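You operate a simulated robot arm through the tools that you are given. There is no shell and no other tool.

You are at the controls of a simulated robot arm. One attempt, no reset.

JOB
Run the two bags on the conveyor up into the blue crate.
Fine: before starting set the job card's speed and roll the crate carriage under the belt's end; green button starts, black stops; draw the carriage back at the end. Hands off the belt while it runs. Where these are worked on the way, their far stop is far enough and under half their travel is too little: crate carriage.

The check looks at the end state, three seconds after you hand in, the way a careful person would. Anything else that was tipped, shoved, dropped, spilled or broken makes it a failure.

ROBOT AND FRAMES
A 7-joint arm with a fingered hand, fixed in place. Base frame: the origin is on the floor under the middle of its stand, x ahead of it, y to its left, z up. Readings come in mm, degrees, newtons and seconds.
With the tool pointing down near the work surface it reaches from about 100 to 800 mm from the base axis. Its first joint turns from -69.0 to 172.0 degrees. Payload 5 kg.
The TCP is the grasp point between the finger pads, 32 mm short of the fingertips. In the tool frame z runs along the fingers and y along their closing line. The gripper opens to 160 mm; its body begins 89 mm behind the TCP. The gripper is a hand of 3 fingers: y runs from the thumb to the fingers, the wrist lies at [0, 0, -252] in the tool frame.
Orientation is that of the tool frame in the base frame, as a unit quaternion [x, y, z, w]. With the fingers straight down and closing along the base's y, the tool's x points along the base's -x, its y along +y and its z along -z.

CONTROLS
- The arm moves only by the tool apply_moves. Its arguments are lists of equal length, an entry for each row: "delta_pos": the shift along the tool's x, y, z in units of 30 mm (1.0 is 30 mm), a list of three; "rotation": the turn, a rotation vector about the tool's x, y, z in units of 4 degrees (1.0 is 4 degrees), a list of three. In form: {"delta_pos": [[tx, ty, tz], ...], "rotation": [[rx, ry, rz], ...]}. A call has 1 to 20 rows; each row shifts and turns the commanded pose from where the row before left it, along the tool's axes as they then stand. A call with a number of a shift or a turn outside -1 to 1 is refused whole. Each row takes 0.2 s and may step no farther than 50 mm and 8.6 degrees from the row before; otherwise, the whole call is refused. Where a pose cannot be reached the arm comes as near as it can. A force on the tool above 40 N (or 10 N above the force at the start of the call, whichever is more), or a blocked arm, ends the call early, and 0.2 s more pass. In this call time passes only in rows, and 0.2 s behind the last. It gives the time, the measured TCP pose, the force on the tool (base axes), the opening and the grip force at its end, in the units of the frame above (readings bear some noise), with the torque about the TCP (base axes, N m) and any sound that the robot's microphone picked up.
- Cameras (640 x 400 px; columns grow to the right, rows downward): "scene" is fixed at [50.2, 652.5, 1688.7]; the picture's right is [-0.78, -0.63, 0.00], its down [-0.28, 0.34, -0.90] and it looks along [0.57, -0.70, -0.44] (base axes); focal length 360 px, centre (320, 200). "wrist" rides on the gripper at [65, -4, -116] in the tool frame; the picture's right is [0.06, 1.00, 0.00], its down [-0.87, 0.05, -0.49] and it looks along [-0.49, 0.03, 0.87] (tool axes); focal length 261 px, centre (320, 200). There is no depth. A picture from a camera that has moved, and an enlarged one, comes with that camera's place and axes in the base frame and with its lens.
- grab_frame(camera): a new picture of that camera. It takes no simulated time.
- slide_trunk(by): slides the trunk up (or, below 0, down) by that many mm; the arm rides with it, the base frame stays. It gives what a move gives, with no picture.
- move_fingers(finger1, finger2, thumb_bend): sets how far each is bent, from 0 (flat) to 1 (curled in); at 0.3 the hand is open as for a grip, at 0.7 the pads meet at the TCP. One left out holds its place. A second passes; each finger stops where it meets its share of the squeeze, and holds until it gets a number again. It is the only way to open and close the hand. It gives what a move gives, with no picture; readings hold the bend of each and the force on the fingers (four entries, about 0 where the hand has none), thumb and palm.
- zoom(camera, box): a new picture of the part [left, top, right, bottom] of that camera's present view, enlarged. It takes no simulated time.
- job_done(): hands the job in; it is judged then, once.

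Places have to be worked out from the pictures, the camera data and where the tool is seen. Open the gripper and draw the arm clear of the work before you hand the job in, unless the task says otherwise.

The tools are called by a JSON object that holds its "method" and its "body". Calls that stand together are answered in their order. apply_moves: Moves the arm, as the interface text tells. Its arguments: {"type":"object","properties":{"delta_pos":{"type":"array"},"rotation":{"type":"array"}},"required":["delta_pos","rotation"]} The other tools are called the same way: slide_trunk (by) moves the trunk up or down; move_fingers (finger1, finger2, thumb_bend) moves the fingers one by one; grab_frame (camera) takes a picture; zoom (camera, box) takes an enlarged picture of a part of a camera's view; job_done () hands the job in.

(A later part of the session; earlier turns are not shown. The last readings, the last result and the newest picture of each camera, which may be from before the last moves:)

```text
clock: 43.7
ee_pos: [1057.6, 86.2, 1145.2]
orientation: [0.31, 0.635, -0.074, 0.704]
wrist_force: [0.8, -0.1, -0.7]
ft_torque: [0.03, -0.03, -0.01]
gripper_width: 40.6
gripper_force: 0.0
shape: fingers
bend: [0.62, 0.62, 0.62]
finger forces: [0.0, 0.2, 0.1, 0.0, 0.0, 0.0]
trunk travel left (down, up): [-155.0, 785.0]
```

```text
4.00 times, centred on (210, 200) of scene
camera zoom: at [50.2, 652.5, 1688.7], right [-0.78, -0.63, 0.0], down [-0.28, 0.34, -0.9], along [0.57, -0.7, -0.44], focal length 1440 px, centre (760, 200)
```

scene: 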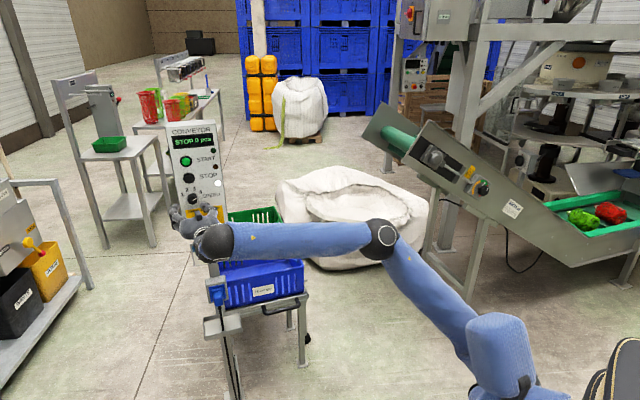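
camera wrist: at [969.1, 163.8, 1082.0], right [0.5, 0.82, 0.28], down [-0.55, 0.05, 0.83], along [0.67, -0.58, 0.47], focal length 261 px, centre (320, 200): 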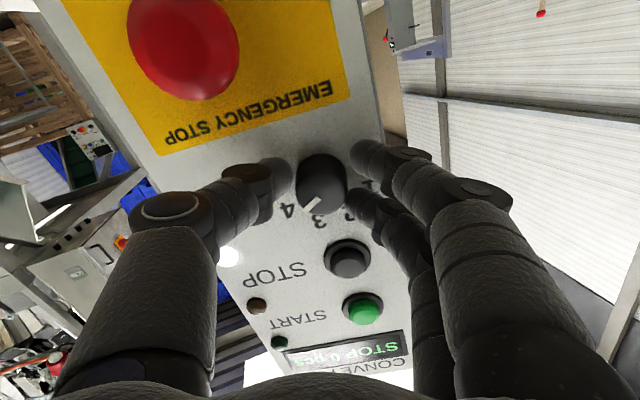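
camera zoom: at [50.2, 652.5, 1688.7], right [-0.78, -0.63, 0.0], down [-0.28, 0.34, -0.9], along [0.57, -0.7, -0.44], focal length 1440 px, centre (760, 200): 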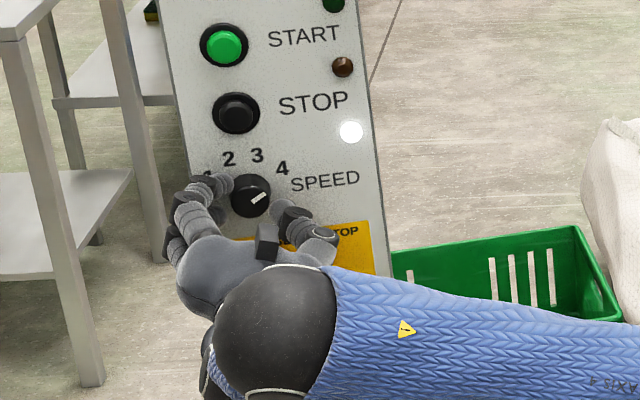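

The pads are just short of the knob (gap 41 mm), so I close further until they hold it.

{"method": "move_fingers", "body": {"finger1": 0.68, "finger2": 0.68, "thumb_bend": 0.68}}

{"method": "grab_frame", "body": {"camera": "wrist"}}

```text
clock: 44.7
ee_pos: [1056.8, 86.6, 1145.7]
orientation: [0.309, 0.636, -0.073, 0.704]
wrist_force: [0.8, -1.6, -0.2]
ft_torque: [-0.03, 0.04, 0.03]
gripper_width: 27.0
gripper_force: 6.3
shape: fingers
bend: [0.67, 0.63, 0.66]
finger forces: [0.6, 5.6, 0.0, 0.1, 6.6, 0.0]
trunk travel left (down, up): [-155.0, 785.0]
```

```text
taken
camera wrist: at [969.2, 163.6, 1082.0], right [0.5, 0.82, 0.28], down [-0.55, 0.05, 0.83], along [0.67, -0.58, 0.47], focal length 261 px, centre (320, 200)
```

wrist: 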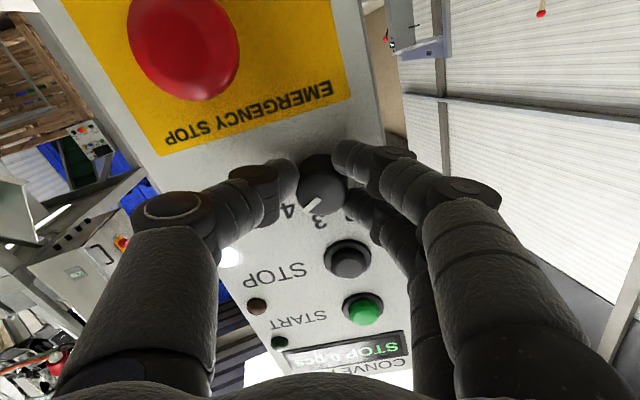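

Finger 2 and thumb hold the knob with about 6 N. I turn counter-clockwise 40° (tool z negative).

{"method": "apply_moves", "body": {"delta_pos": [[0, 0, 0], [0, 0, 0], [0, 0, 0], [0, 0, 0], [0, 0, 0], [0, 0, 0], [0, 0, 0], [0, 0, 0], [0, 0, 0], [0, 0, 0]], "rotation": [[0, 0, -1], [0, 0, -1], [0, 0, -1], [0, 0, -1], [0, 0, -1], [0, 0, -1], [0, 0, -1], [0, 0, -1], [0, 0, -1], [0, 0, -1]]}}

{"method": "grab_frame", "body": {"camera": "wrist"}}

{"method": "zoom", "body": {"camera": "scene", "box": [175, 170, 235, 220]}}

```text
clock: 46.9
ee_pos: [1058.0, 85.4, 1147.0]
orientation: [0.072, 0.703, -0.309, 0.637]
wrist_force: [-7.3, -8.0, -2.8]
ft_torque: [0.12, 0.01, -0.3]
gripper_width: 29.2
gripper_force: 8.0
shape: fingers
bend: [0.68, 0.64, 0.65]
finger forces: [0.1, 2.7, 0.1, 0.0, 13.2, 0.1]
trunk travel left (down, up): [-155.0, 785.0]
```

```text
taken
camera wrist: at [945.3, 125.1, 1085.5], right [0.48, 0.78, -0.4], down [-0.24, 0.56, 0.8], along [0.84, -0.29, 0.45], focal length 261 px, centre (320, 200)
```

wrist: 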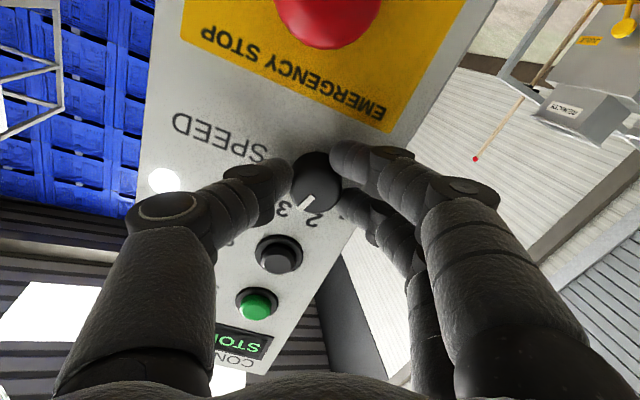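

```text
8.00 times, centred on (205, 195) of scene
camera zoom: at [50.2, 652.5, 1688.7], right [-0.78, -0.63, 0.0], down [-0.28, 0.34, -0.9], along [0.57, -0.7, -0.44], focal length 2880 px, centre (1240, 240)
```

zoom: 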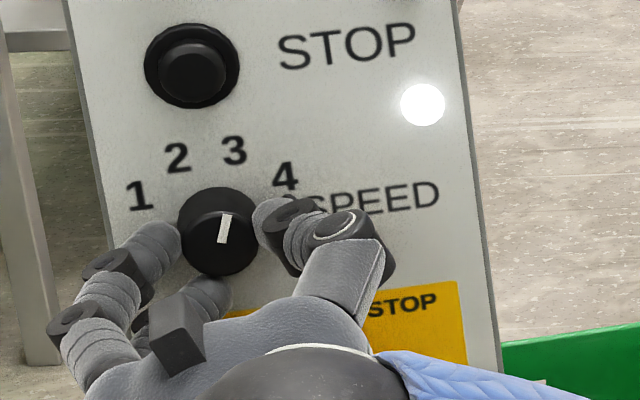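

The knob followed and the pointer is now on 3. I open the fingers, roll back +40° and regrip for the second 40°.

{"method": "move_fingers", "body": {"finger1": 0.56, "finger2": 0.56, "thumb_bend": 0.56}}

{"method": "apply_moves", "body": {"delta_pos": [[0, 0, 0], [0, 0, 0], [0, 0, 0], [0, 0, 0], [0, 0, 0], [0, 0, 0], [0, 0, 0], [0, 0, 0], [0, 0, 0], [0, 0, 0]], "rotation": [[0, 0, 1], [0, 0, 1], [0, 0, 1], [0, 0, 1], [0, 0, 1], [0, 0, 1], [0, 0, 1], [0, 0, 1], [0, 0, 1], [0, 0, 1]]}}

{"method": "zoom", "body": {"camera": "scene", "box": [175, 170, 235, 220]}}

```text
clock: 47.9
ee_pos: [1058.1, 87.3, 1145.7]
orientation: [0.073, 0.703, -0.31, 0.636]
wrist_force: [-0.7, 0.5, 0.4]
ft_torque: [-0.01, 0.01, -0.01]
gripper_width: 62.3
gripper_force: 0.0
shape: fingers
bend: [0.56, 0.56, 0.56]
finger forces: [0.0, 0.0, 0.1, 0.0, 0.1, 0.0]
trunk travel left (down, up): [-155.0, 785.0]
```

```text
clock: 50.1
ee_pos: [1058.6, 87.6, 1144.6]
orientation: [0.31, 0.635, -0.073, 0.704]
wrist_force: [0.9, -0.4, 0.1]
ft_torque: [0.0, 0.0, 0.03]
gripper_width: 62.6
gripper_force: 0.0
shape: fingers
bend: [0.56, 0.56, 0.56]
finger forces: [0.0, 0.0, 0.0, 0.0, 0.0, 0.0]
trunk travel left (down, up): [-155.0, 785.0]
```

```text
8.00 times, centred on (205, 195) of scene
camera zoom: at [50.2, 652.5, 1688.7], right [-0.78, -0.63, 0.0], down [-0.28, 0.34, -0.9], along [0.57, -0.7, -0.44], focal length 2880 px, centre (1240, 240)
```

zoom: 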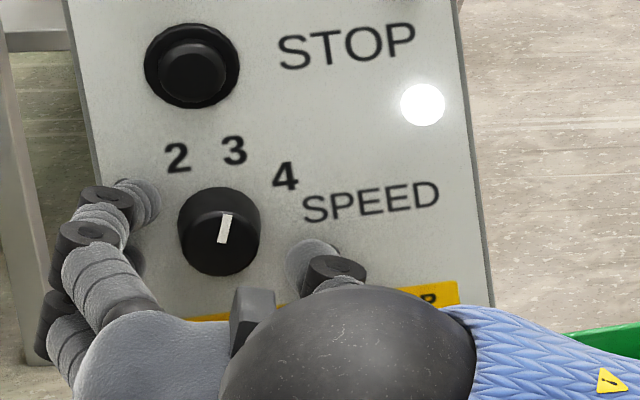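

The pointer is confirmed on 3. I regrip and turn another 40° toward 2.

{"method": "move_fingers", "body": {"finger1": 0.68, "finger2": 0.68, "thumb_bend": 0.68}}

{"method": "apply_moves", "body": {"delta_pos": [[0, 0, 0], [0, 0, 0], [0, 0, 0], [0, 0, 0], [0, 0, 0], [0, 0, 0], [0, 0, 0], [0, 0, 0], [0, 0, 0], [0, 0, 0]], "rotation": [[0, 0, -1], [0, 0, -1], [0, 0, -1], [0, 0, -1], [0, 0, -1], [0, 0, -1], [0, 0, -1], [0, 0, -1], [0, 0, -1], [0, 0, -1]]}}

{"method": "zoom", "body": {"camera": "scene", "box": [175, 170, 235, 220]}}

```text
clock: 51.1
ee_pos: [1058.1, 86.5, 1145.0]
orientation: [0.31, 0.635, -0.073, 0.704]
wrist_force: [0.3, -2.5, -0.7]
ft_torque: [0.0, -0.04, -0.03]
gripper_width: 26.9
gripper_force: 6.6
shape: fingers
bend: [0.67, 0.63, 0.66]
finger forces: [0.5, 5.8, 0.1, 0.0, 7.1, 0.1]
trunk travel left (down, up): [-155.0, 785.0]
```

```text
clock: 53.3
ee_pos: [1055.7, 86.4, 1146.3]
orientation: [0.074, 0.703, -0.309, 0.637]
wrist_force: [-7.5, -7.4, -1.8]
ft_torque: [0.12, -0.01, -0.29]
gripper_width: 29.2
gripper_force: 8.0
shape: fingers
bend: [0.68, 0.65, 0.65]
finger forces: [0.2, 2.7, 0.0, 0.0, 13.2, 0.0]
trunk travel left (down, up): [-155.0, 785.0]
```

```text
8.00 times, centred on (205, 195) of scene
camera zoom: at [50.2, 652.5, 1688.7], right [-0.78, -0.63, 0.0], down [-0.28, 0.34, -0.9], along [0.57, -0.7, -0.44], focal length 2880 px, centre (1240, 240)
```

zoom: 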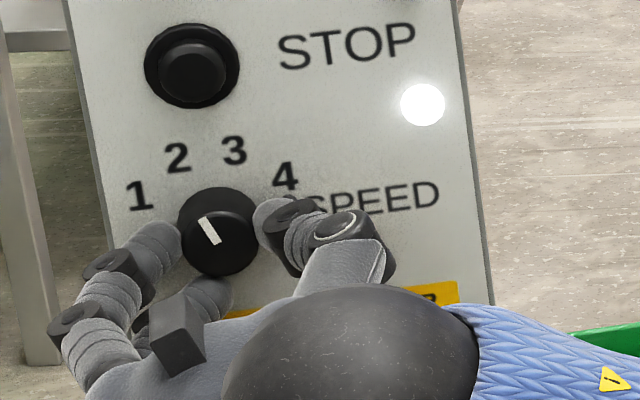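

The pointer is now on 2. I release and back away from the panel, then verify.

{"method": "move_fingers", "body": {"finger1": 0.54, "finger2": 0.54, "thumb_bend": 0.54}}

{"method": "apply_moves", "body": {"delta_pos": [[0, 0, -0.5], [0, 0, -0.9], [0, 0, -0.9], [0, 0, 0], [0, 0, 0], [0, 0, 0], [0, 0, 0], [0, 0, 0]], "rotation": [[0, 0, 0], [0, 0, 0], [0, 0, 0], [0, 0, 1], [0, 0, 1], [0, 0, 1], [0, 0, 1], [0, 0, 1]]}}

{"method": "grab_frame", "body": {"camera": "wrist"}}

{"method": "zoom", "body": {"camera": "scene", "box": [160, 110, 240, 220]}}

```text
clock: 54.3
ee_pos: [1056.9, 87.7, 1144.2]
orientation: [0.073, 0.703, -0.308, 0.637]
wrist_force: [-0.3, 0.4, 0.2]
ft_torque: [-0.02, -0.04, -0.02]
gripper_width: 70.4
gripper_force: 0.1
shape: fingers
bend: [0.54, 0.54, 0.54]
finger forces: [0.0, 0.0, 0.1, 0.1, 0.1, 0.0]
trunk travel left (down, up): [-155.0, 785.0]
```

```text
clock: 56.1
ee_pos: [999.2, 122.7, 1145.3]
orientation: [0.195, 0.679, -0.194, 0.681]
wrist_force: [0.4, 0.2, 0.1]
ft_torque: [0.01, 0.03, 0.02]
gripper_width: 70.7
gripper_force: 0.2
shape: fingers
bend: [0.54, 0.54, 0.54]
finger forces: [0.0, 0.0, 0.0, 0.1, 0.0, 0.1]
trunk travel left (down, up): [-155.0, 785.0]
```

```text
taken
camera wrist: at [898.9, 180.8, 1079.2], right [0.53, 0.85, -0.06], down [-0.39, 0.3, 0.87], along [0.76, -0.43, 0.49], focal length 261 px, centre (320, 200)
```

wrist: 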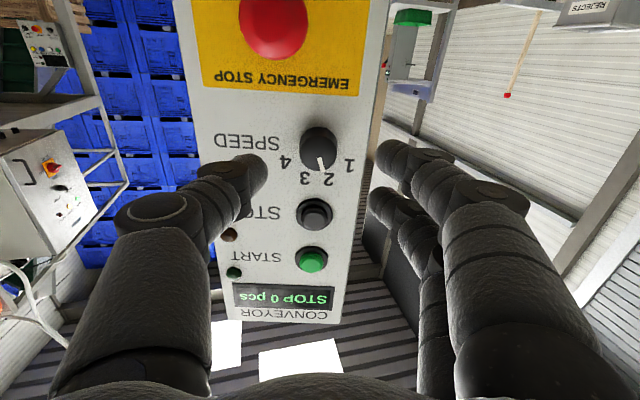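

```text
3.64 times, centred on (200, 165) of scene
camera zoom: at [50.2, 652.5, 1688.7], right [-0.78, -0.63, 0.0], down [-0.28, 0.34, -0.9], along [0.57, -0.7, -0.44], focal length 1309 px, centre (756, 327)
```

zoom: 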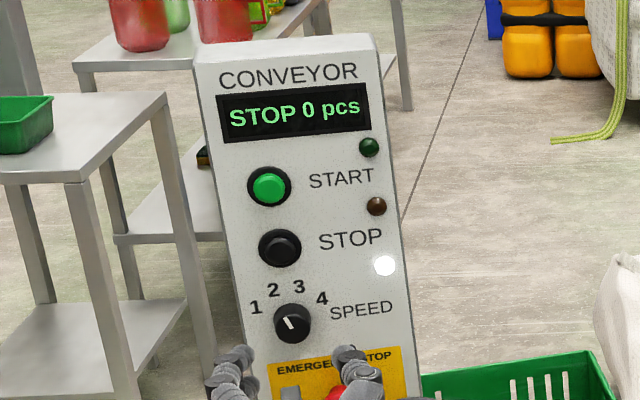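

The dial reads 2 and the display is still "STOP 0 pcs". Next is the carriage: I slide the hand sideways away from the panel (along -v) while pitching the tool down, so I can look at the handle.

{"method": "apply_moves", "body": {"delta_pos": [[0, 0, -0.8], [0, -1, 0], [0, -1, 0], [0, -1, 0], [0, -1, 0], [0, -1, 0], [0, -1, 0], [0, -1, 0], [0, -1, 0], [0, -1, 0], [0, -1, 0]], "rotation": [[0, 0, 0], [0, 0.75, 0], [0, 0.75, 0], [0, 0.75, 0], [0, 0.75, 0], [0, 0.75, 0], [0, 0.75, 0], [0, 0.75, 0], [0, 0.75, 0], [0, 0.75, 0], [0, 0.75, 0]]}}

{"method": "grab_frame", "body": {"camera": "wrist"}}

{"method": "grab_frame", "body": {"camera": "scene"}}

```text
clock: 58.5
ee_pos: [974.0, -104.6, 1059.8]
orientation: [0.227, 0.802, -0.15, 0.532]
wrist_force: [-0.8, 0.1, -0.4]
ft_torque: [-0.05, -0.01, 0.0]
gripper_width: 71.0
gripper_force: 0.0
shape: fingers
bend: [0.54, 0.54, 0.54]
finger forces: [0.0, 0.0, 0.0, 0.0, 0.0, 0.1]
out of reach, approached as far as the arm can: row 5, 6, 7, 8, 9, 10, 11
trunk travel left (down, up): [-155.0, 785.0]
```

```text
taken
camera wrist: at [859.9, -38.5, 1043.2], right [0.5, 0.86, -0.06], down [-0.07, 0.11, 0.99], along [0.86, -0.49, 0.12], focal length 261 px, centre (320, 200)
```

wrist: 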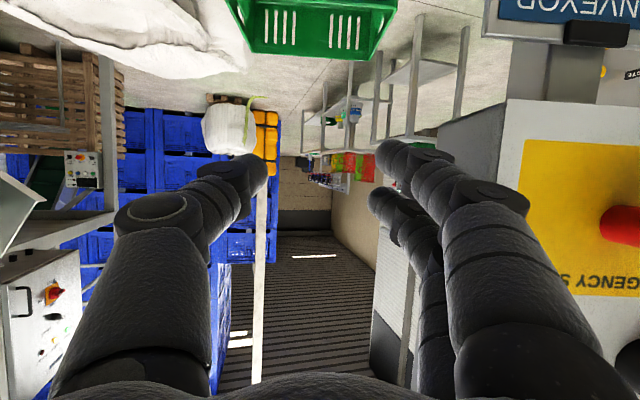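

```text
taken
```

scene: 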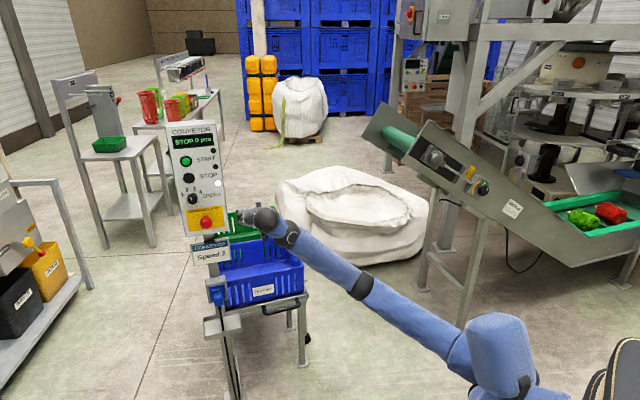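

The arm drifted into a nearly straight pose and reports being short of the commanded pose. I'll hold the command for a few rows to see whether it converges.

{"method": "apply_moves", "body": {"delta_pos": [[0, 0, 0], [0, 0, 0]], "rotation": [[0, 0, 0], [0, 0, 0]]}}

{"method": "zoom", "body": {"camera": "scene", "box": [170, 160, 490, 400]}}

```text
clock: 59.1
ee_pos: [974.0, -105.8, 1059.5]
orientation: [0.227, 0.801, -0.15, 0.533]
wrist_force: [0.4, 0.5, 0.3]
ft_torque: [0.02, 0.03, -0.02]
gripper_width: 70.9
gripper_force: 0.0
shape: fingers
bend: [0.54, 0.54, 0.54]
finger forces: [0.0, 0.0, 0.0, 0.1, 0.0, 0.0]
trunk travel left (down, up): [-155.0, 785.0]
```

```text
1.67 times, centred on (330, 280) of scene
camera zoom: at [50.2, 652.5, 1688.7], right [-0.78, -0.63, 0.0], down [-0.28, 0.34, -0.9], along [0.57, -0.7, -0.44], focal length 600 px, centre (303, 67)
```

zoom: 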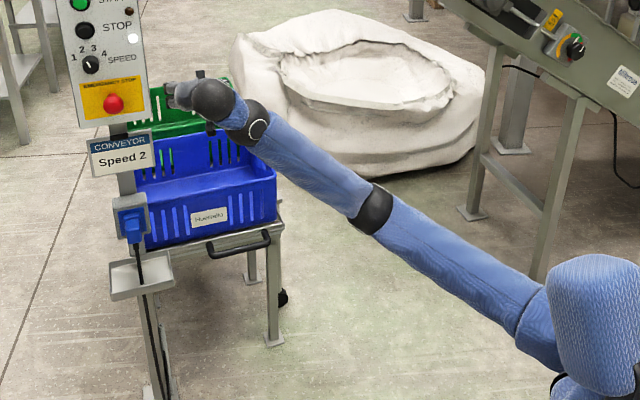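

The arm is straight at the elbow. I pull the hand back toward the robot in small steps to re-bend it.

{"method": "apply_moves", "body": {"delta_pos": [[0, 0, -0.6], [0, 0, -0.6], [0, 0, -0.6], [0, 0, -0.6]], "rotation": [[0, 0, 0], [0, 0, 0], [0, 0, 0], [0, 0, 0]]}}

{"method": "zoom", "body": {"camera": "scene", "box": [170, 160, 490, 400]}}

```text
clock: 60.1
ee_pos: [974.1, -105.2, 1058.6]
orientation: [0.227, 0.801, -0.15, 0.533]
wrist_force: [-0.6, -0.1, -0.6]
ft_torque: [0.02, -0.02, 0.0]
gripper_width: 70.7
gripper_force: 0.1
shape: fingers
bend: [0.54, 0.54, 0.54]
finger forces: [0.0, 0.0, 0.0, 0.0, 0.1, 0.0]
out of reach, approached as far as the arm can: row 1, 2, 3, 4
trunk travel left (down, up): [-155.0, 785.0]
```

```text
1.67 times, centred on (330, 280) of scene
camera zoom: at [50.2, 652.5, 1688.7], right [-0.78, -0.63, 0.0], down [-0.28, 0.34, -0.9], along [0.57, -0.7, -0.44], focal length 600 px, centre (303, 67)
```

zoom: 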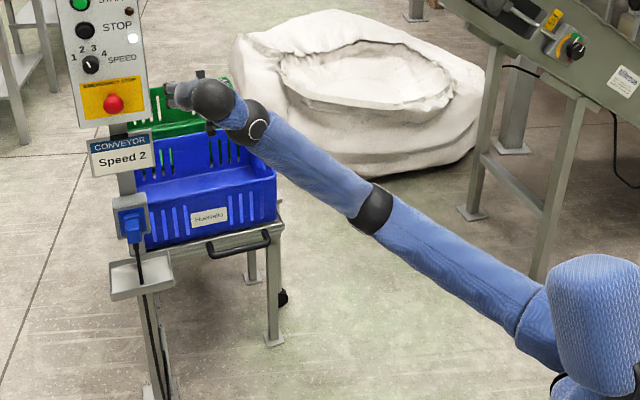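

The straight elbow gives the arm no purchase for a pure pull. I'll try a small sideways move (-v, away from the card) to see which way the arm can flex.

{"method": "apply_moves", "body": {"delta_pos": [[-0.3, -0.6, 0], [-0.3, -0.6, 0], [-0.3, -0.6, 0]], "rotation": [[0, 0, 0], [0, 0, 0], [0, 0, 0]]}}

{"method": "zoom", "body": {"camera": "scene", "box": [170, 160, 490, 400]}}

```text
clock: 60.9
ee_pos: [973.4, -175.7, 1054.5]
orientation: [0.23, 0.81, -0.146, 0.519]
wrist_force: [0.1, 0.6, 0.5]
ft_torque: [0.0, -0.01, 0.01]
gripper_width: 70.9
gripper_force: 0.1
shape: fingers
bend: [0.54, 0.54, 0.54]
finger forces: [0.0, 0.0, 0.0, 0.1, 0.0, 0.0]
out of reach, approached as far as the arm can: row 1, 3
trunk travel left (down, up): [-155.0, 785.0]
```

```text
1.67 times, centred on (330, 280) of scene
camera zoom: at [50.2, 652.5, 1688.7], right [-0.78, -0.63, 0.0], down [-0.28, 0.34, -0.9], along [0.57, -0.7, -0.44], focal length 600 px, centre (303, 67)
```

zoom: 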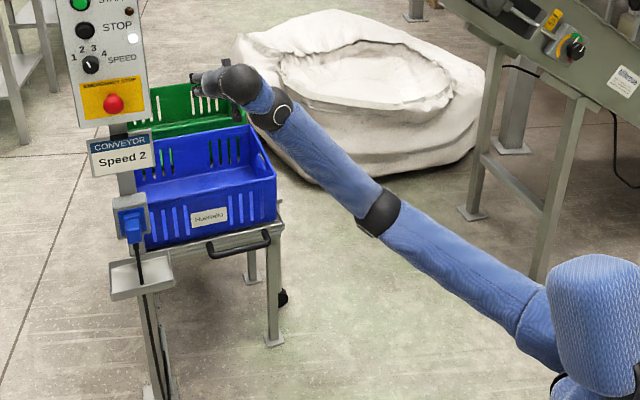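

The arm is moving sideways now, and the hand is clear of the card. I try pulling back again.

{"method": "apply_moves", "body": {"delta_pos": [[0, 0, -0.6], [0, 0, -0.6], [0, 0, -0.6], [0, 0, -0.6]], "rotation": [[0, 0, 0], [0, 0, 0], [0, 0, 0], [0, 0, 0]]}}

{"method": "grab_frame", "body": {"camera": "scene"}}

```text
clock: 61.9
ee_pos: [971.8, -174.6, 1054.4]
orientation: [0.229, 0.811, -0.146, 0.518]
wrist_force: [-0.9, 0.0, 0.3]
ft_torque: [-0.01, -0.02, -0.02]
gripper_width: 71.1
gripper_force: 0.0
shape: fingers
bend: [0.54, 0.54, 0.54]
finger forces: [0.0, 0.0, 0.0, 0.0, 0.0, 0.0]
out of reach, approached as far as the arm can: row 1, 2, 3, 4
trunk travel left (down, up): [-155.0, 785.0]
```

```text
taken
```

scene: 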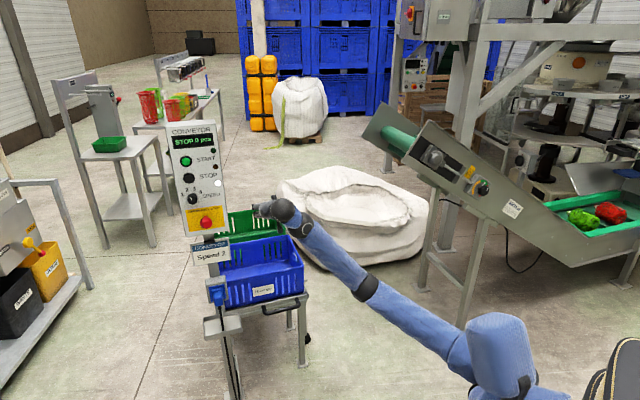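

Pulling straight back is still refused, though the elbow is actually bent toward the camera, so a roll-type joint is probably at its limit. I test small rolls about the tool axis together with a slight pull.

{"method": "apply_moves", "body": {"delta_pos": [[0, 0, 0], [0, 0, 0], [0, 0, 0]], "rotation": [[0, 0, 1], [0, 0, 1], [0, 0, 1]]}}

{"method": "apply_moves", "body": {"delta_pos": [[0, 0, -0.6], [0, 0, -0.6]], "rotation": [[0, 0, 0], [0, 0, 0]]}}

{"method": "apply_moves", "body": {"delta_pos": [[0, 0, 0], [0, 0, 0], [0, 0, 0]], "rotation": [[0, 1, 0], [0, 1, 0], [0, 1, 0]]}}

{"method": "grab_frame", "body": {"camera": "scene"}}

```text
clock: 62.7
ee_pos: [971.1, -175.6, 1054.9]
orientation: [0.314, 0.782, -0.091, 0.531]
wrist_force: [0.2, 0.5, 0.1]
ft_torque: [-0.01, 0.01, 0.0]
gripper_width: 71.2
gripper_force: 0.0
shape: fingers
bend: [0.54, 0.54, 0.54]
finger forces: [0.1, 0.0, 0.0, 0.0, 0.0, 0.0]
trunk travel left (down, up): [-155.0, 785.0]
```

```text
clock: 63.3
ee_pos: [972.1, -176.3, 1054.3]
orientation: [0.312, 0.782, -0.091, 0.531]
wrist_force: [0.5, 0.2, -0.4]
ft_torque: [-0.01, 0.0, 0.02]
gripper_width: 70.9
gripper_force: 0.0
shape: fingers
bend: [0.54, 0.54, 0.54]
finger forces: [0.0, 0.1, 0.0, 0.0, 0.0, 0.0]
out of reach, approached as far as the arm can: row 1, 2
trunk travel left (down, up): [-155.0, 785.0]
```

```text
clock: 64.1
ee_pos: [994.5, -216.7, 1008.8]
orientation: [0.318, 0.817, -0.07, 0.476]
wrist_force: [0.4, 0.5, -0.4]
ft_torque: [-0.01, 0.0, 0.01]
gripper_width: 71.1
gripper_force: 0.0
shape: fingers
bend: [0.54, 0.54, 0.54]
finger forces: [0.1, 0.0, 0.1, 0.0, 0.0, 0.1]
out of reach, approached as far as the arm can: row 1, 2, 3
trunk travel left (down, up): [-155.0, 785.0]
```

```text
taken
```

scene: 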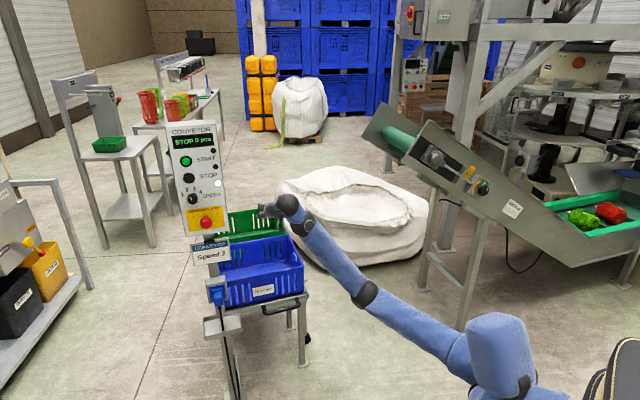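

Roll moves are free, but pitching down pushed the hand outward. I'll undo that pitch and roll, then try lifting straight up to regain freedom.

{"method": "apply_moves", "body": {"delta_pos": [[-0.8, 0.1, -0.4], [-0.8, 0.1, -0.4], [-0.8, 0.1, -0.4], [-0.8, 0.1, -0.4]], "rotation": [[0, 0, 0], [0, 0, 0], [0, 0, 0], [0, 0, 0]]}}

{"method": "grab_frame", "body": {"camera": "scene"}}

```text
clock: 65.1
ee_pos: [999.5, -232.3, 1117.2]
orientation: [0.319, 0.817, -0.068, 0.475]
wrist_force: [-0.7, -0.6, -0.6]
ft_torque: [-0.01, 0.01, -0.01]
gripper_width: 70.7
gripper_force: 0.1
shape: fingers
bend: [0.54, 0.54, 0.54]
finger forces: [0.0, 0.1, 0.0, 0.1, 0.0, 0.1]
trunk travel left (down, up): [-155.0, 785.0]
```

```text
taken
```

scene: 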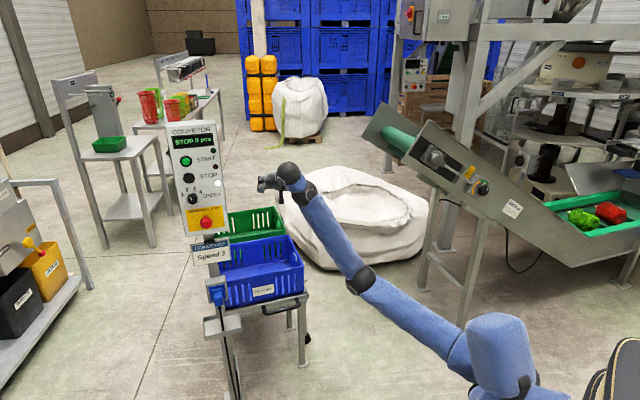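

Lifting works freely. Now I try pulling toward the robot horizontally (base -x).

{"method": "apply_moves", "body": {"delta_pos": [[0.2, -0.35, -0.44], [0.2, -0.35, -0.44], [0.2, -0.35, -0.44], [0.2, -0.35, -0.44]], "rotation": [[0, 0, 0], [0, 0, 0], [0, 0, 0], [0, 0, 0]]}}

{"method": "grab_frame", "body": {"camera": "scene"}}

```text
clock: 66.1
ee_pos: [992.2, -232.5, 1116.5]
orientation: [0.319, 0.817, -0.069, 0.476]
wrist_force: [0.3, -0.8, 0.0]
ft_torque: [0.01, 0.01, 0.02]
gripper_width: 71.0
gripper_force: 0.0
shape: fingers
bend: [0.54, 0.54, 0.54]
finger forces: [0.0, 0.0, 0.0, 0.0, 0.0, 0.0]
out of reach, approached as far as the arm can: row 1, 2, 3, 4
trunk travel left (down, up): [-155.0, 785.0]
```

```text
taken
```

scene: 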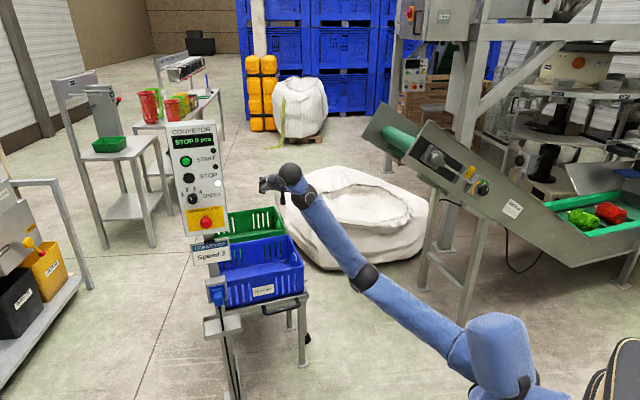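

Inward pull is still refused in this wrist orientation. I'll yaw the tool back toward straight ahead (rotation about vertical) to unwind the wrist and elbow.

{"method": "apply_moves", "body": {"delta_pos": [[0, 0, 0], [0, 0, 0], [0, 0, 0], [0, 0, 0], [0, 0, 0], [0, 0, 0]], "rotation": [[-0.82, 0.19, -0.54], [-0.82, 0.19, -0.54], [-0.82, 0.19, -0.54], [-0.82, 0.19, -0.54], [-0.82, 0.19, -0.54], [-0.82, 0.19, -0.54]]}}

{"method": "grab_frame", "body": {"camera": "scene"}}

```text
clock: 67.5
ee_pos: [991.3, -232.9, 1115.1]
orientation: [0.142, 0.865, 0.031, 0.48]
wrist_force: [-0.2, 0.4, -0.4]
ft_torque: [-0.03, 0.02, 0.01]
gripper_width: 71.0
gripper_force: 0.1
shape: fingers
bend: [0.54, 0.54, 0.54]
finger forces: [0.0, 0.1, 0.0, 0.0, 0.1, 0.0]
trunk travel left (down, up): [-155.0, 785.0]
```

```text
taken
```

scene: 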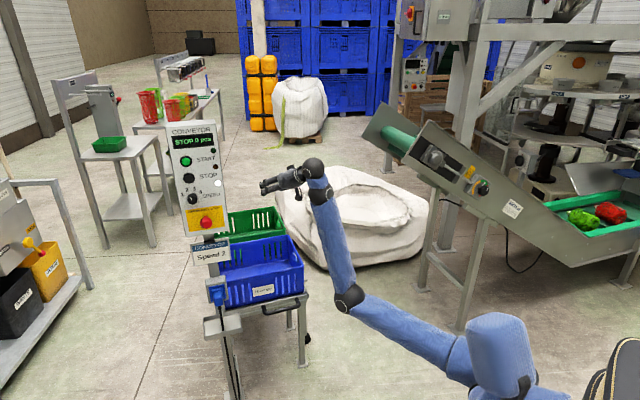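

The yaw-back succeeded. Now I try the inward pull again with this straighter wrist.

{"method": "apply_moves", "body": {"delta_pos": [[0.33, -0.12, -0.56], [0.33, -0.12, -0.56], [0.33, -0.12, -0.56], [0.33, -0.12, -0.56], [0.33, -0.12, -0.56]], "rotation": [[0, 0, 0], [0, 0, 0], [0, 0, 0], [0, 0, 0], [0, 0, 0]]}}

{"method": "grab_frame", "body": {"camera": "scene"}}

```text
clock: 68.7
ee_pos: [951.7, -230.6, 1115.2]
orientation: [0.142, 0.866, 0.031, 0.479]
wrist_force: [0.0, 0.2, 0.6]
ft_torque: [-0.02, -0.01, -0.02]
gripper_width: 70.9
gripper_force: 0.1
shape: fingers
bend: [0.54, 0.54, 0.54]
finger forces: [0.0, 0.0, 0.1, 0.0, 0.1, 0.0]
out of reach, approached as far as the arm can: row 3, 4, 5
trunk travel left (down, up): [-155.0, 785.0]
```

```text
taken
```

scene: 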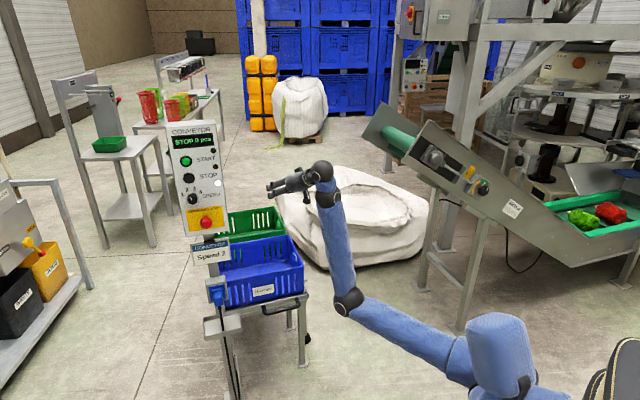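

The arm moved 40 mm inward before stopping; the elbow has swiveled out to the left and low. I move the hand left (+y) and slightly inward, keeping it straight ahead and clear of the panel, to bring the elbow back up.

{"method": "apply_moves", "body": {"delta_pos": [[0.275, 0.744, -0.279], [0.275, 0.744, -0.279], [0.275, 0.744, -0.279], [0.275, 0.744, -0.279], [0.275, 0.744, -0.279], [0.275, 0.744, -0.279]], "rotation": [[0, 0, 0], [0, 0, 0], [0, 0, 0], [0, 0, 0], [0, 0, 0], [0, 0, 0]]}}

{"method": "grab_frame", "body": {"camera": "scene"}}

```text
clock: 70.1
ee_pos: [948.3, -110.1, 1078.9]
orientation: [0.143, 0.865, 0.031, 0.48]
wrist_force: [-0.1, -1.5, -0.4]
ft_torque: [0.04, 0.01, 0.06]
gripper_width: 71.0
gripper_force: 0.1
shape: fingers
bend: [0.54, 0.54, 0.54]
finger forces: [0.0, 0.0, 0.1, 0.1, 0.1, 0.0]
out of reach, approached as far as the arm can: row 1, 2, 3, 4, 5, 6
trunk travel left (down, up): [-155.0, 785.0]
```

```text
taken
```

scene: 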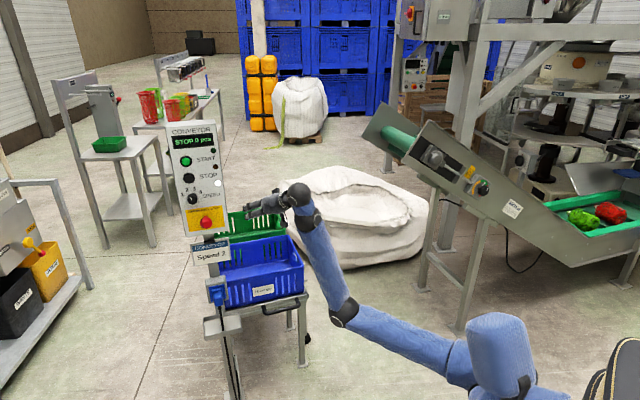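

The elbow stays out left. I'll yaw the tool to the left (positive about vertical) so the wrist pulls the elbow back toward the upright configuration.

{"method": "apply_moves", "body": {"delta_pos": [[0, 0, 0], [0, 0, 0], [0, 0, 0], [0, 0, 0], [0, 0, 0], [0, 0, 0], [0, 0, 0], [0, 0, 0]], "rotation": [[-0.82, 0.19, -0.54], [-0.82, 0.19, -0.54], [-0.82, 0.19, -0.54], [-0.82, 0.19, -0.54], [-0.82, 0.19, -0.54], [-0.82, 0.19, -0.54], [-0.82, 0.19, -0.54], [-0.82, 0.19, -0.54]]}}

{"method": "grab_frame", "body": {"camera": "scene"}}

```text
clock: 71.9
ee_pos: [955.2, -107.0, 1063.9]
orientation: [-0.103, 0.871, 0.162, 0.452]
wrist_force: [0.1, -0.5, 0.2]
ft_torque: [0.0, 0.04, 0.0]
gripper_width: 71.1
gripper_force: 0.0
shape: fingers
bend: [0.54, 0.54, 0.54]
finger forces: [0.0, 0.0, 0.0, 0.1, 0.0, 0.1]
out of reach, approached as far as the arm can: row 7, 8
trunk travel left (down, up): [-155.0, 785.0]
```

```text
taken
```

scene: 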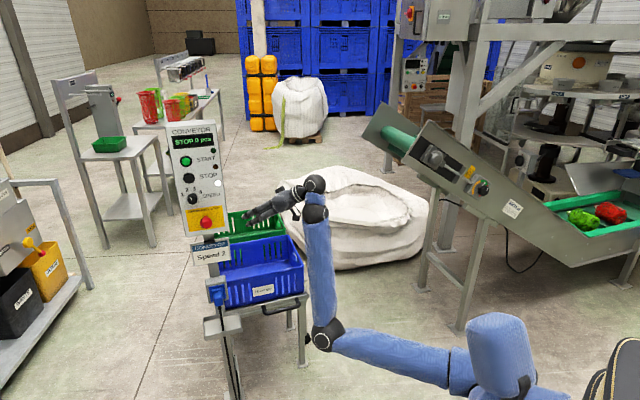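

The elbow only goes lower this way. To unwind safely, I'll raise the trunk 500 mm so the hand is above the panel with nothing around, then retrace the orientation.

{"method": "slide_trunk", "body": {"by": 500}}

{"method": "apply_moves", "body": {"delta_pos": [[0, 0, 0], [0, 0, 0], [0, 0, 0], [0, 0, 0], [0, 0, 0], [0, 0, 0], [0, 0, 0], [0, 0, 0], [0, 0, 0], [0, 0, 0], [0, 0, 0], [0, 0, 0], [0, 0, 0]], "rotation": [[0.82, -0.19, 0.54], [0.82, -0.19, 0.54], [0.82, -0.19, 0.54], [0.82, -0.19, 0.54], [0.82, -0.19, 0.54], [0.82, -0.19, 0.54], [0.82, -0.19, 0.54], [0.82, -0.19, 0.54], [0.82, -0.19, 0.54], [0.82, -0.19, 0.54], [0.82, -0.19, 0.54], [0.82, -0.19, 0.54], [0.82, -0.19, 0.54]]}}

{"method": "grab_frame", "body": {"camera": "scene"}}

```text
refused: 500 is not a number from -400 to 400
```

```text
clock: 74.7
ee_pos: [991.3, -146.1, 993.8]
orientation: [0.29, 0.827, -0.054, 0.478]
wrist_force: [0.4, 0.3, 0.6]
ft_torque: [0.0, -0.01, -0.03]
gripper_width: 71.2
gripper_force: 0.1
shape: fingers
bend: [0.54, 0.54, 0.54]
finger forces: [0.0, 0.0, 0.0, 0.0, 0.1, 0.0]
out of reach, approached as far as the arm can: row 10, 11, 12, 13
trunk travel left (down, up): [-155.0, 785.0]
```

```text
taken
```

scene: 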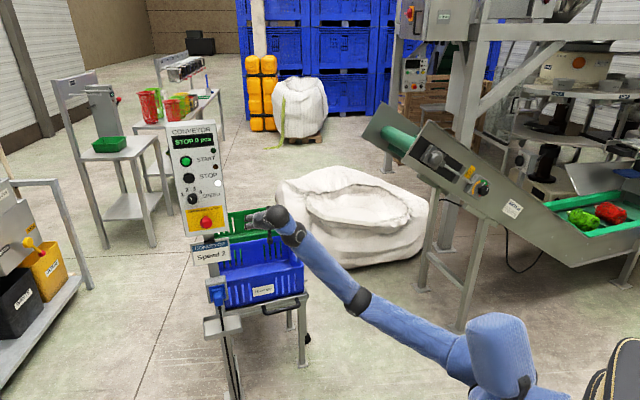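

The trunk slide was limited to 400 and refused; the rotation ran at low height but with no contact (forces about 0). I raise the trunk 400 mm now.

{"method": "slide_trunk", "body": {"by": 400}}

{"method": "grab_frame", "body": {"camera": "scene"}}

```text
clock: 78.6
ee_pos: [992.9, -147.0, 1394.2]
orientation: [0.29, 0.828, -0.053, 0.477]
wrist_force: [-0.5, 0.4, 0.4]
ft_torque: [-0.03, 0.0, -0.02]
gripper_width: 71.2
gripper_force: 0.0
shape: fingers
bend: [0.54, 0.54, 0.54]
finger forces: [0.1, 0.1, 0.1, 0.0, 0.0, 0.0]
trunk travel left (down, up): [-555.0, 385.0]
```

```text
taken
```

scene: 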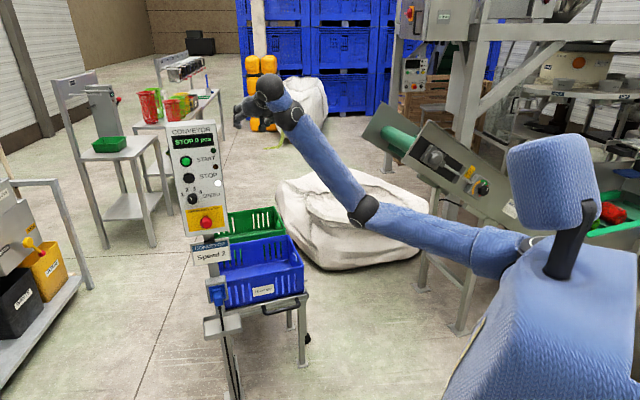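

Now the robot's torso and shoulder are visible: the arm hangs on the torso's far (-y) side like a human right arm, so the elbow should stay to the right or up. I zoom in to understand the joint layout.

{"method": "zoom", "body": {"camera": "scene", "box": [220, 50, 640, 400]}}

```text
1.14 times, centred on (430, 225) of scene
camera zoom: at [50.2, 652.5, 1688.7], right [-0.78, -0.63, 0.0], down [-0.28, 0.34, -0.9], along [0.57, -0.7, -0.44], focal length 411 px, centre (194, 171)
```

zoom: 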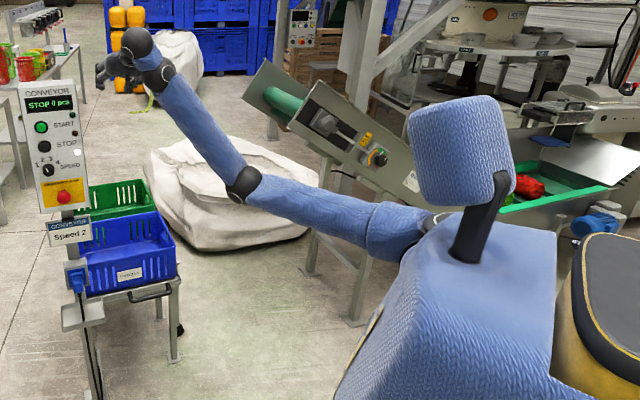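

The layout fits a human-like right arm with its shoulder near (150, -170), and the elbow has swung down and right, so the wrist is at its 103° bend limit. I'll raise the trunk for clear space, straighten the arm forward, and roll to swivel the elbow back up.

{"method": "slide_trunk", "body": {"by": 250}}

```text
clock: 81.1
ee_pos: [992.8, -145.9, 1645.6]
orientation: [0.29, 0.828, -0.052, 0.477]
wrist_force: [0.0, -0.1, -0.9]
ft_torque: [0.02, -0.01, 0.01]
gripper_width: 70.9
gripper_force: 0.1
shape: fingers
bend: [0.54, 0.54, 0.54]
finger forces: [0.1, 0.1, 0.0, 0.1, 0.0, 0.0]
trunk travel left (down, up): [-805.0, 135.0]
```

With S around z=1475 and open space here, I pitch the tool up to level.

{"method": "apply_moves", "body": {"delta_pos": [[0, 0, 0], [0, 0, 0], [0, 0, 0], [0, 0, 0], [0, 0, 0], [0, 0, 0], [0, 0, 0], [0, 0, 0]], "rotation": [[0, -1, 0], [0, -1, 0], [0, -1, 0], [0, -1, 0], [0, -1, 0], [0, -1, 0], [0, -1, 0], [0, -1, 0]]}}

{"method": "grab_frame", "body": {"camera": "scene"}}

```text
clock: 82.9
ee_pos: [992.0, -148.7, 1646.3]
orientation: [0.264, 0.664, -0.13, 0.687]
wrist_force: [1.3, 0.3, -0.2]
ft_torque: [0.01, -0.02, 0.0]
gripper_width: 71.1
gripper_force: 0.0
shape: fingers
bend: [0.54, 0.54, 0.54]
finger forces: [0.0, 0.0, 0.0, 0.0, 0.0, 0.0]
trunk travel left (down, up): [-805.0, 135.0]
```

```text
taken
```

scene: 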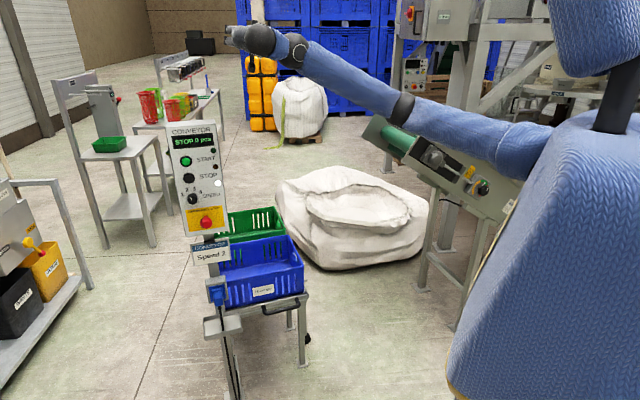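

The elbow is now straight out to the right. I yaw the tool toward straight ahead before extending.

{"method": "apply_moves", "body": {"delta_pos": [[0, 0, 0], [0, 0, 0], [0, 0, 0], [0, 0, 0], [0, 0, 0], [0, 0, 0], [0, 0, 0]], "rotation": [[-0.98, 0.19, -0.02], [-0.98, 0.19, -0.02], [-0.98, 0.19, -0.02], [-0.98, 0.19, -0.02], [-0.98, 0.19, -0.02], [-0.98, 0.19, -0.02], [-0.98, 0.19, -0.02]]}}

{"method": "grab_frame", "body": {"camera": "scene"}}

```text
clock: 84.5
ee_pos: [993.8, -146.9, 1643.4]
orientation: [0.096, 0.709, 0.041, 0.698]
wrist_force: [1.0, 0.3, 0.3]
ft_torque: [-0.01, -0.03, -0.02]
gripper_width: 71.1
gripper_force: 0.2
shape: fingers
bend: [0.54, 0.54, 0.54]
finger forces: [0.1, 0.0, 0.0, 0.0, 0.1, 0.0]
trunk travel left (down, up): [-805.0, 135.0]
```

```text
taken
```

scene: 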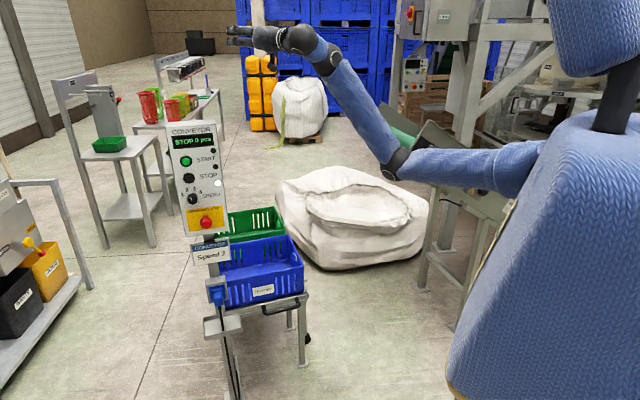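

The arm is clear and responsive. Now I extend the arm nearly straight forward, with the tool in line, in the free space above the panel.

{"method": "apply_moves", "body": {"delta_pos": [[0.113, -0.307, 0.844], [0.113, -0.307, 0.844], [0.113, -0.307, 0.844], [0.113, -0.307, 0.844], [0.113, -0.307, 0.844], [0.113, -0.307, 0.844], [0.113, -0.307, 0.844], [0.113, -0.307, 0.844], [0.113, -0.307, 0.844], [0.113, -0.307, 0.844]], "rotation": [[0, -0.13, 0], [0, -0.13, 0], [0, -0.13, 0], [0, -0.13, 0], [0, -0.13, 0], [0, -0.13, 0], [0, -0.13, 0], [0, -0.13, 0], [0, -0.13, 0], [0, -0.13, 0]]}}

{"method": "grab_frame", "body": {"camera": "scene"}}

```text
clock: 86.7
ee_pos: [1239.0, -252.1, 1598.1]
orientation: [0.098, 0.676, 0.036, 0.73]
wrist_force: [0.8, -0.1, -0.6]
ft_torque: [0.01, -0.04, -0.04]
gripper_width: 70.9
gripper_force: 0.1
shape: fingers
bend: [0.54, 0.54, 0.54]
finger forces: [0.0, 0.1, 0.0, 0.0, 0.0, 0.1]
trunk travel left (down, up): [-805.0, 135.0]
```

```text
taken
```

scene: 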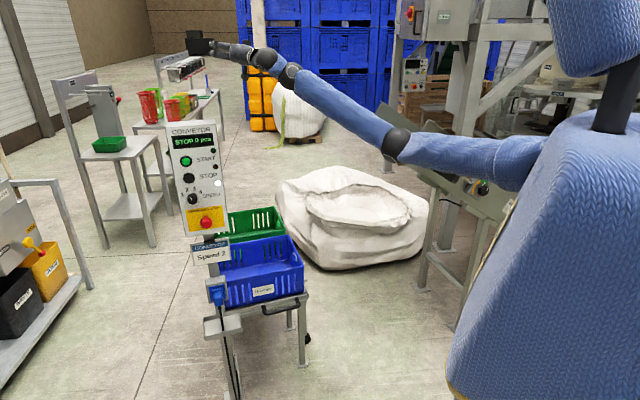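

Nearly straight; I extend about 50 mm more.

{"method": "apply_moves", "body": {"delta_pos": [[0, 0, 0.6], [0, 0, 0.6], [0, 0, 0.5]], "rotation": [[0, 0, 0], [0, 0, 0], [0, 0, 0]]}}

{"method": "zoom", "body": {"camera": "scene", "box": [200, 0, 620, 280]}}

```text
clock: 87.5
ee_pos: [1290.6, -256.7, 1601.4]
orientation: [0.098, 0.676, 0.035, 0.729]
wrist_force: [-0.2, 0.1, 0.5]
ft_torque: [0.01, -0.02, -0.03]
gripper_width: 70.7
gripper_force: 0.0
shape: fingers
bend: [0.54, 0.54, 0.54]
finger forces: [0.0, 0.1, 0.1, 0.0, 0.1, 0.1]
trunk travel left (down, up): [-805.0, 135.0]
```

```text
1.43 times, centred on (410, 140) of scene
camera zoom: at [50.2, 652.5, 1688.7], right [-0.78, -0.63, 0.0], down [-0.28, 0.34, -0.9], along [0.57, -0.7, -0.44], focal length 514 px, centre (191, 286)
```

zoom: 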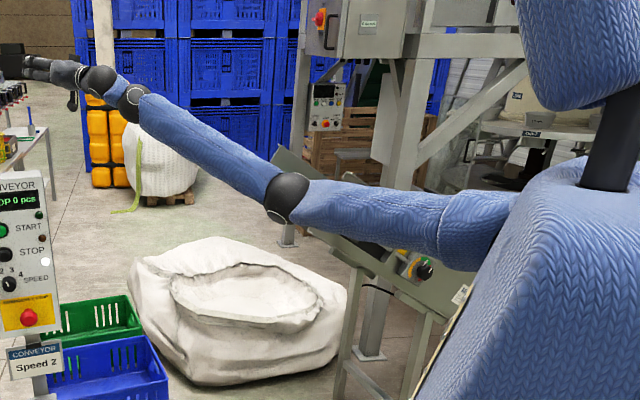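

There's still some elbow bend; I extend a bit further until the reach limit shows.

{"method": "apply_moves", "body": {"delta_pos": [[0, 0, 0.5], [0, 0, 0.5], [0, 0, 0.5], [0, 0, 0.5]], "rotation": [[0, 0, 0], [0, 0, 0], [0, 0, 0], [0, 0, 0]]}}

{"method": "zoom", "body": {"camera": "scene", "box": [200, 0, 620, 280]}}

```text
clock: 88.5
ee_pos: [1348.4, -262.3, 1605.3]
orientation: [0.098, 0.676, 0.035, 0.73]
wrist_force: [0.2, 0.5, 0.4]
ft_torque: [0.01, 0.0, -0.01]
gripper_width: 70.9
gripper_force: 0.0
shape: fingers
bend: [0.54, 0.54, 0.54]
finger forces: [0.1, 0.1, 0.0, 0.0, 0.0, 0.0]
trunk travel left (down, up): [-805.0, 135.0]
```

```text
1.43 times, centred on (410, 140) of scene
camera zoom: at [50.2, 652.5, 1688.7], right [-0.78, -0.63, 0.0], down [-0.28, 0.34, -0.9], along [0.57, -0.7, -0.44], focal length 514 px, centre (191, 286)
```

zoom: 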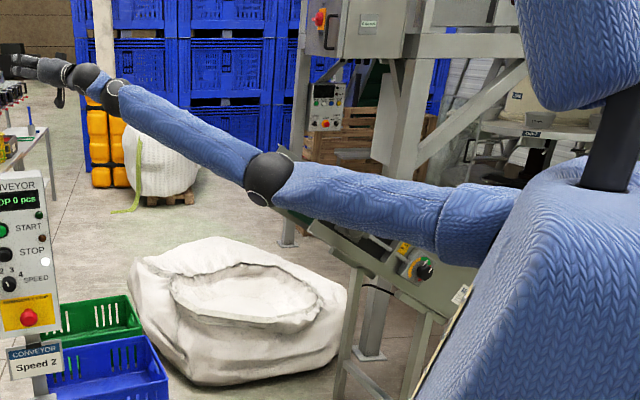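

Still reachable, with a small bend left. I extend 24 mm more, then begin rolling the hand negative about its axis so the upper arm shares the roll.

{"method": "apply_moves", "body": {"delta_pos": [[0, 0, 0.4], [0, 0, 0.4], [0, 0, 0], [0, 0, 0], [0, 0, 0], [0, 0, 0], [0, 0, 0], [0, 0, 0], [0, 0, 0], [0, 0, 0], [0, 0, 0], [0, 0, 0]], "rotation": [[0, 0, 0], [0, 0, 0], [0, 0, -1], [0, 0, -1], [0, 0, -1], [0, 0, -1], [0, 0, -1], [0, 0, -1], [0, 0, -1], [0, 0, -1], [0, 0, -1], [0, 0, -1]]}}

{"method": "zoom", "body": {"camera": "scene", "box": [200, 0, 620, 280]}}

```text
clock: 91.1
ee_pos: [1373.0, -264.8, 1605.3]
orientation: [-0.139, 0.669, -0.218, 0.697]
wrist_force: [0.4, 0.1, 0.0]
ft_torque: [0.0, 0.02, 0.02]
gripper_width: 71.3
gripper_force: 0.1
shape: fingers
bend: [0.54, 0.54, 0.54]
finger forces: [0.1, 0.0, 0.0, 0.0, 0.1, 0.0]
trunk travel left (down, up): [-805.0, 135.0]
```

```text
1.43 times, centred on (410, 140) of scene
camera zoom: at [50.2, 652.5, 1688.7], right [-0.78, -0.63, 0.0], down [-0.28, 0.34, -0.9], along [0.57, -0.7, -0.44], focal length 514 px, centre (191, 286)
```

zoom: 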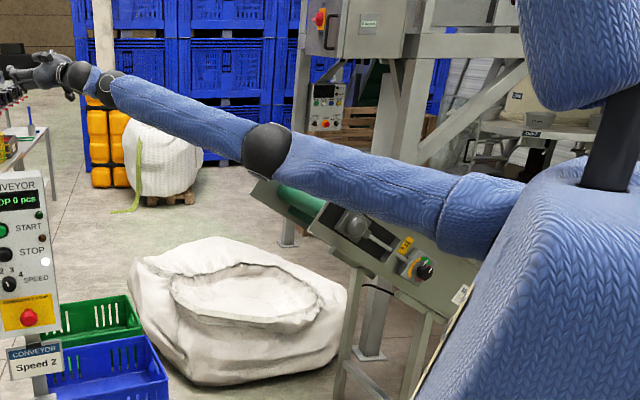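

The roll is shared by the upper arm: the elbow has risen. I keep rolling another 80°.

{"method": "apply_moves", "body": {"delta_pos": [[0, 0, 0], [0, 0, 0], [0, 0, 0], [0, 0, 0], [0, 0, 0], [0, 0, 0], [0, 0, 0], [0, 0, 0], [0, 0, 0], [0, 0, 0], [0, 0, 0], [0, 0, 0], [0, 0, 0], [0, 0, 0], [0, 0, 0], [0, 0, 0], [0, 0, 0], [0, 0, 0]], "rotation": [[0, 0, -1], [0, 0, -1], [0, 0, -1], [0, 0, -1], [0, 0, -1], [0, 0, -1], [0, 0, -1], [0, 0, -1], [0, 0, -1], [0, 0, -1], [0, 0, -1], [0, 0, -1], [0, 0, -1], [0, 0, -1], [0, 0, -1], [0, 0, -1], [0, 0, -1], [0, 0, -1]]}}

{"method": "zoom", "body": {"camera": "scene", "box": [200, 0, 620, 280]}}

```text
clock: 94.9
ee_pos: [1371.8, -264.3, 1607.5]
orientation: [0.506, -0.459, 0.586, -0.437]
wrist_force: [-0.4, 1.3, 0.2]
ft_torque: [-0.01, -0.02, -0.02]
gripper_width: 71.1
gripper_force: 0.0
shape: fingers
bend: [0.54, 0.54, 0.54]
finger forces: [0.0, 0.1, 0.0, 0.0, 0.1, 0.1]
trunk travel left (down, up): [-805.0, 135.0]
```

```text
1.43 times, centred on (410, 140) of scene
camera zoom: at [50.2, 652.5, 1688.7], right [-0.78, -0.63, 0.0], down [-0.28, 0.34, -0.9], along [0.57, -0.7, -0.44], focal length 514 px, centre (191, 286)
```

zoom: 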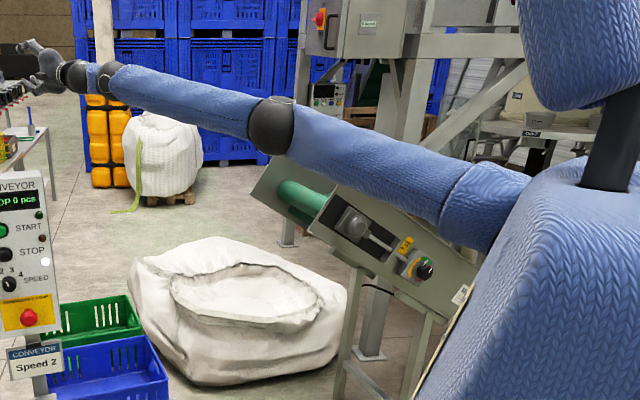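

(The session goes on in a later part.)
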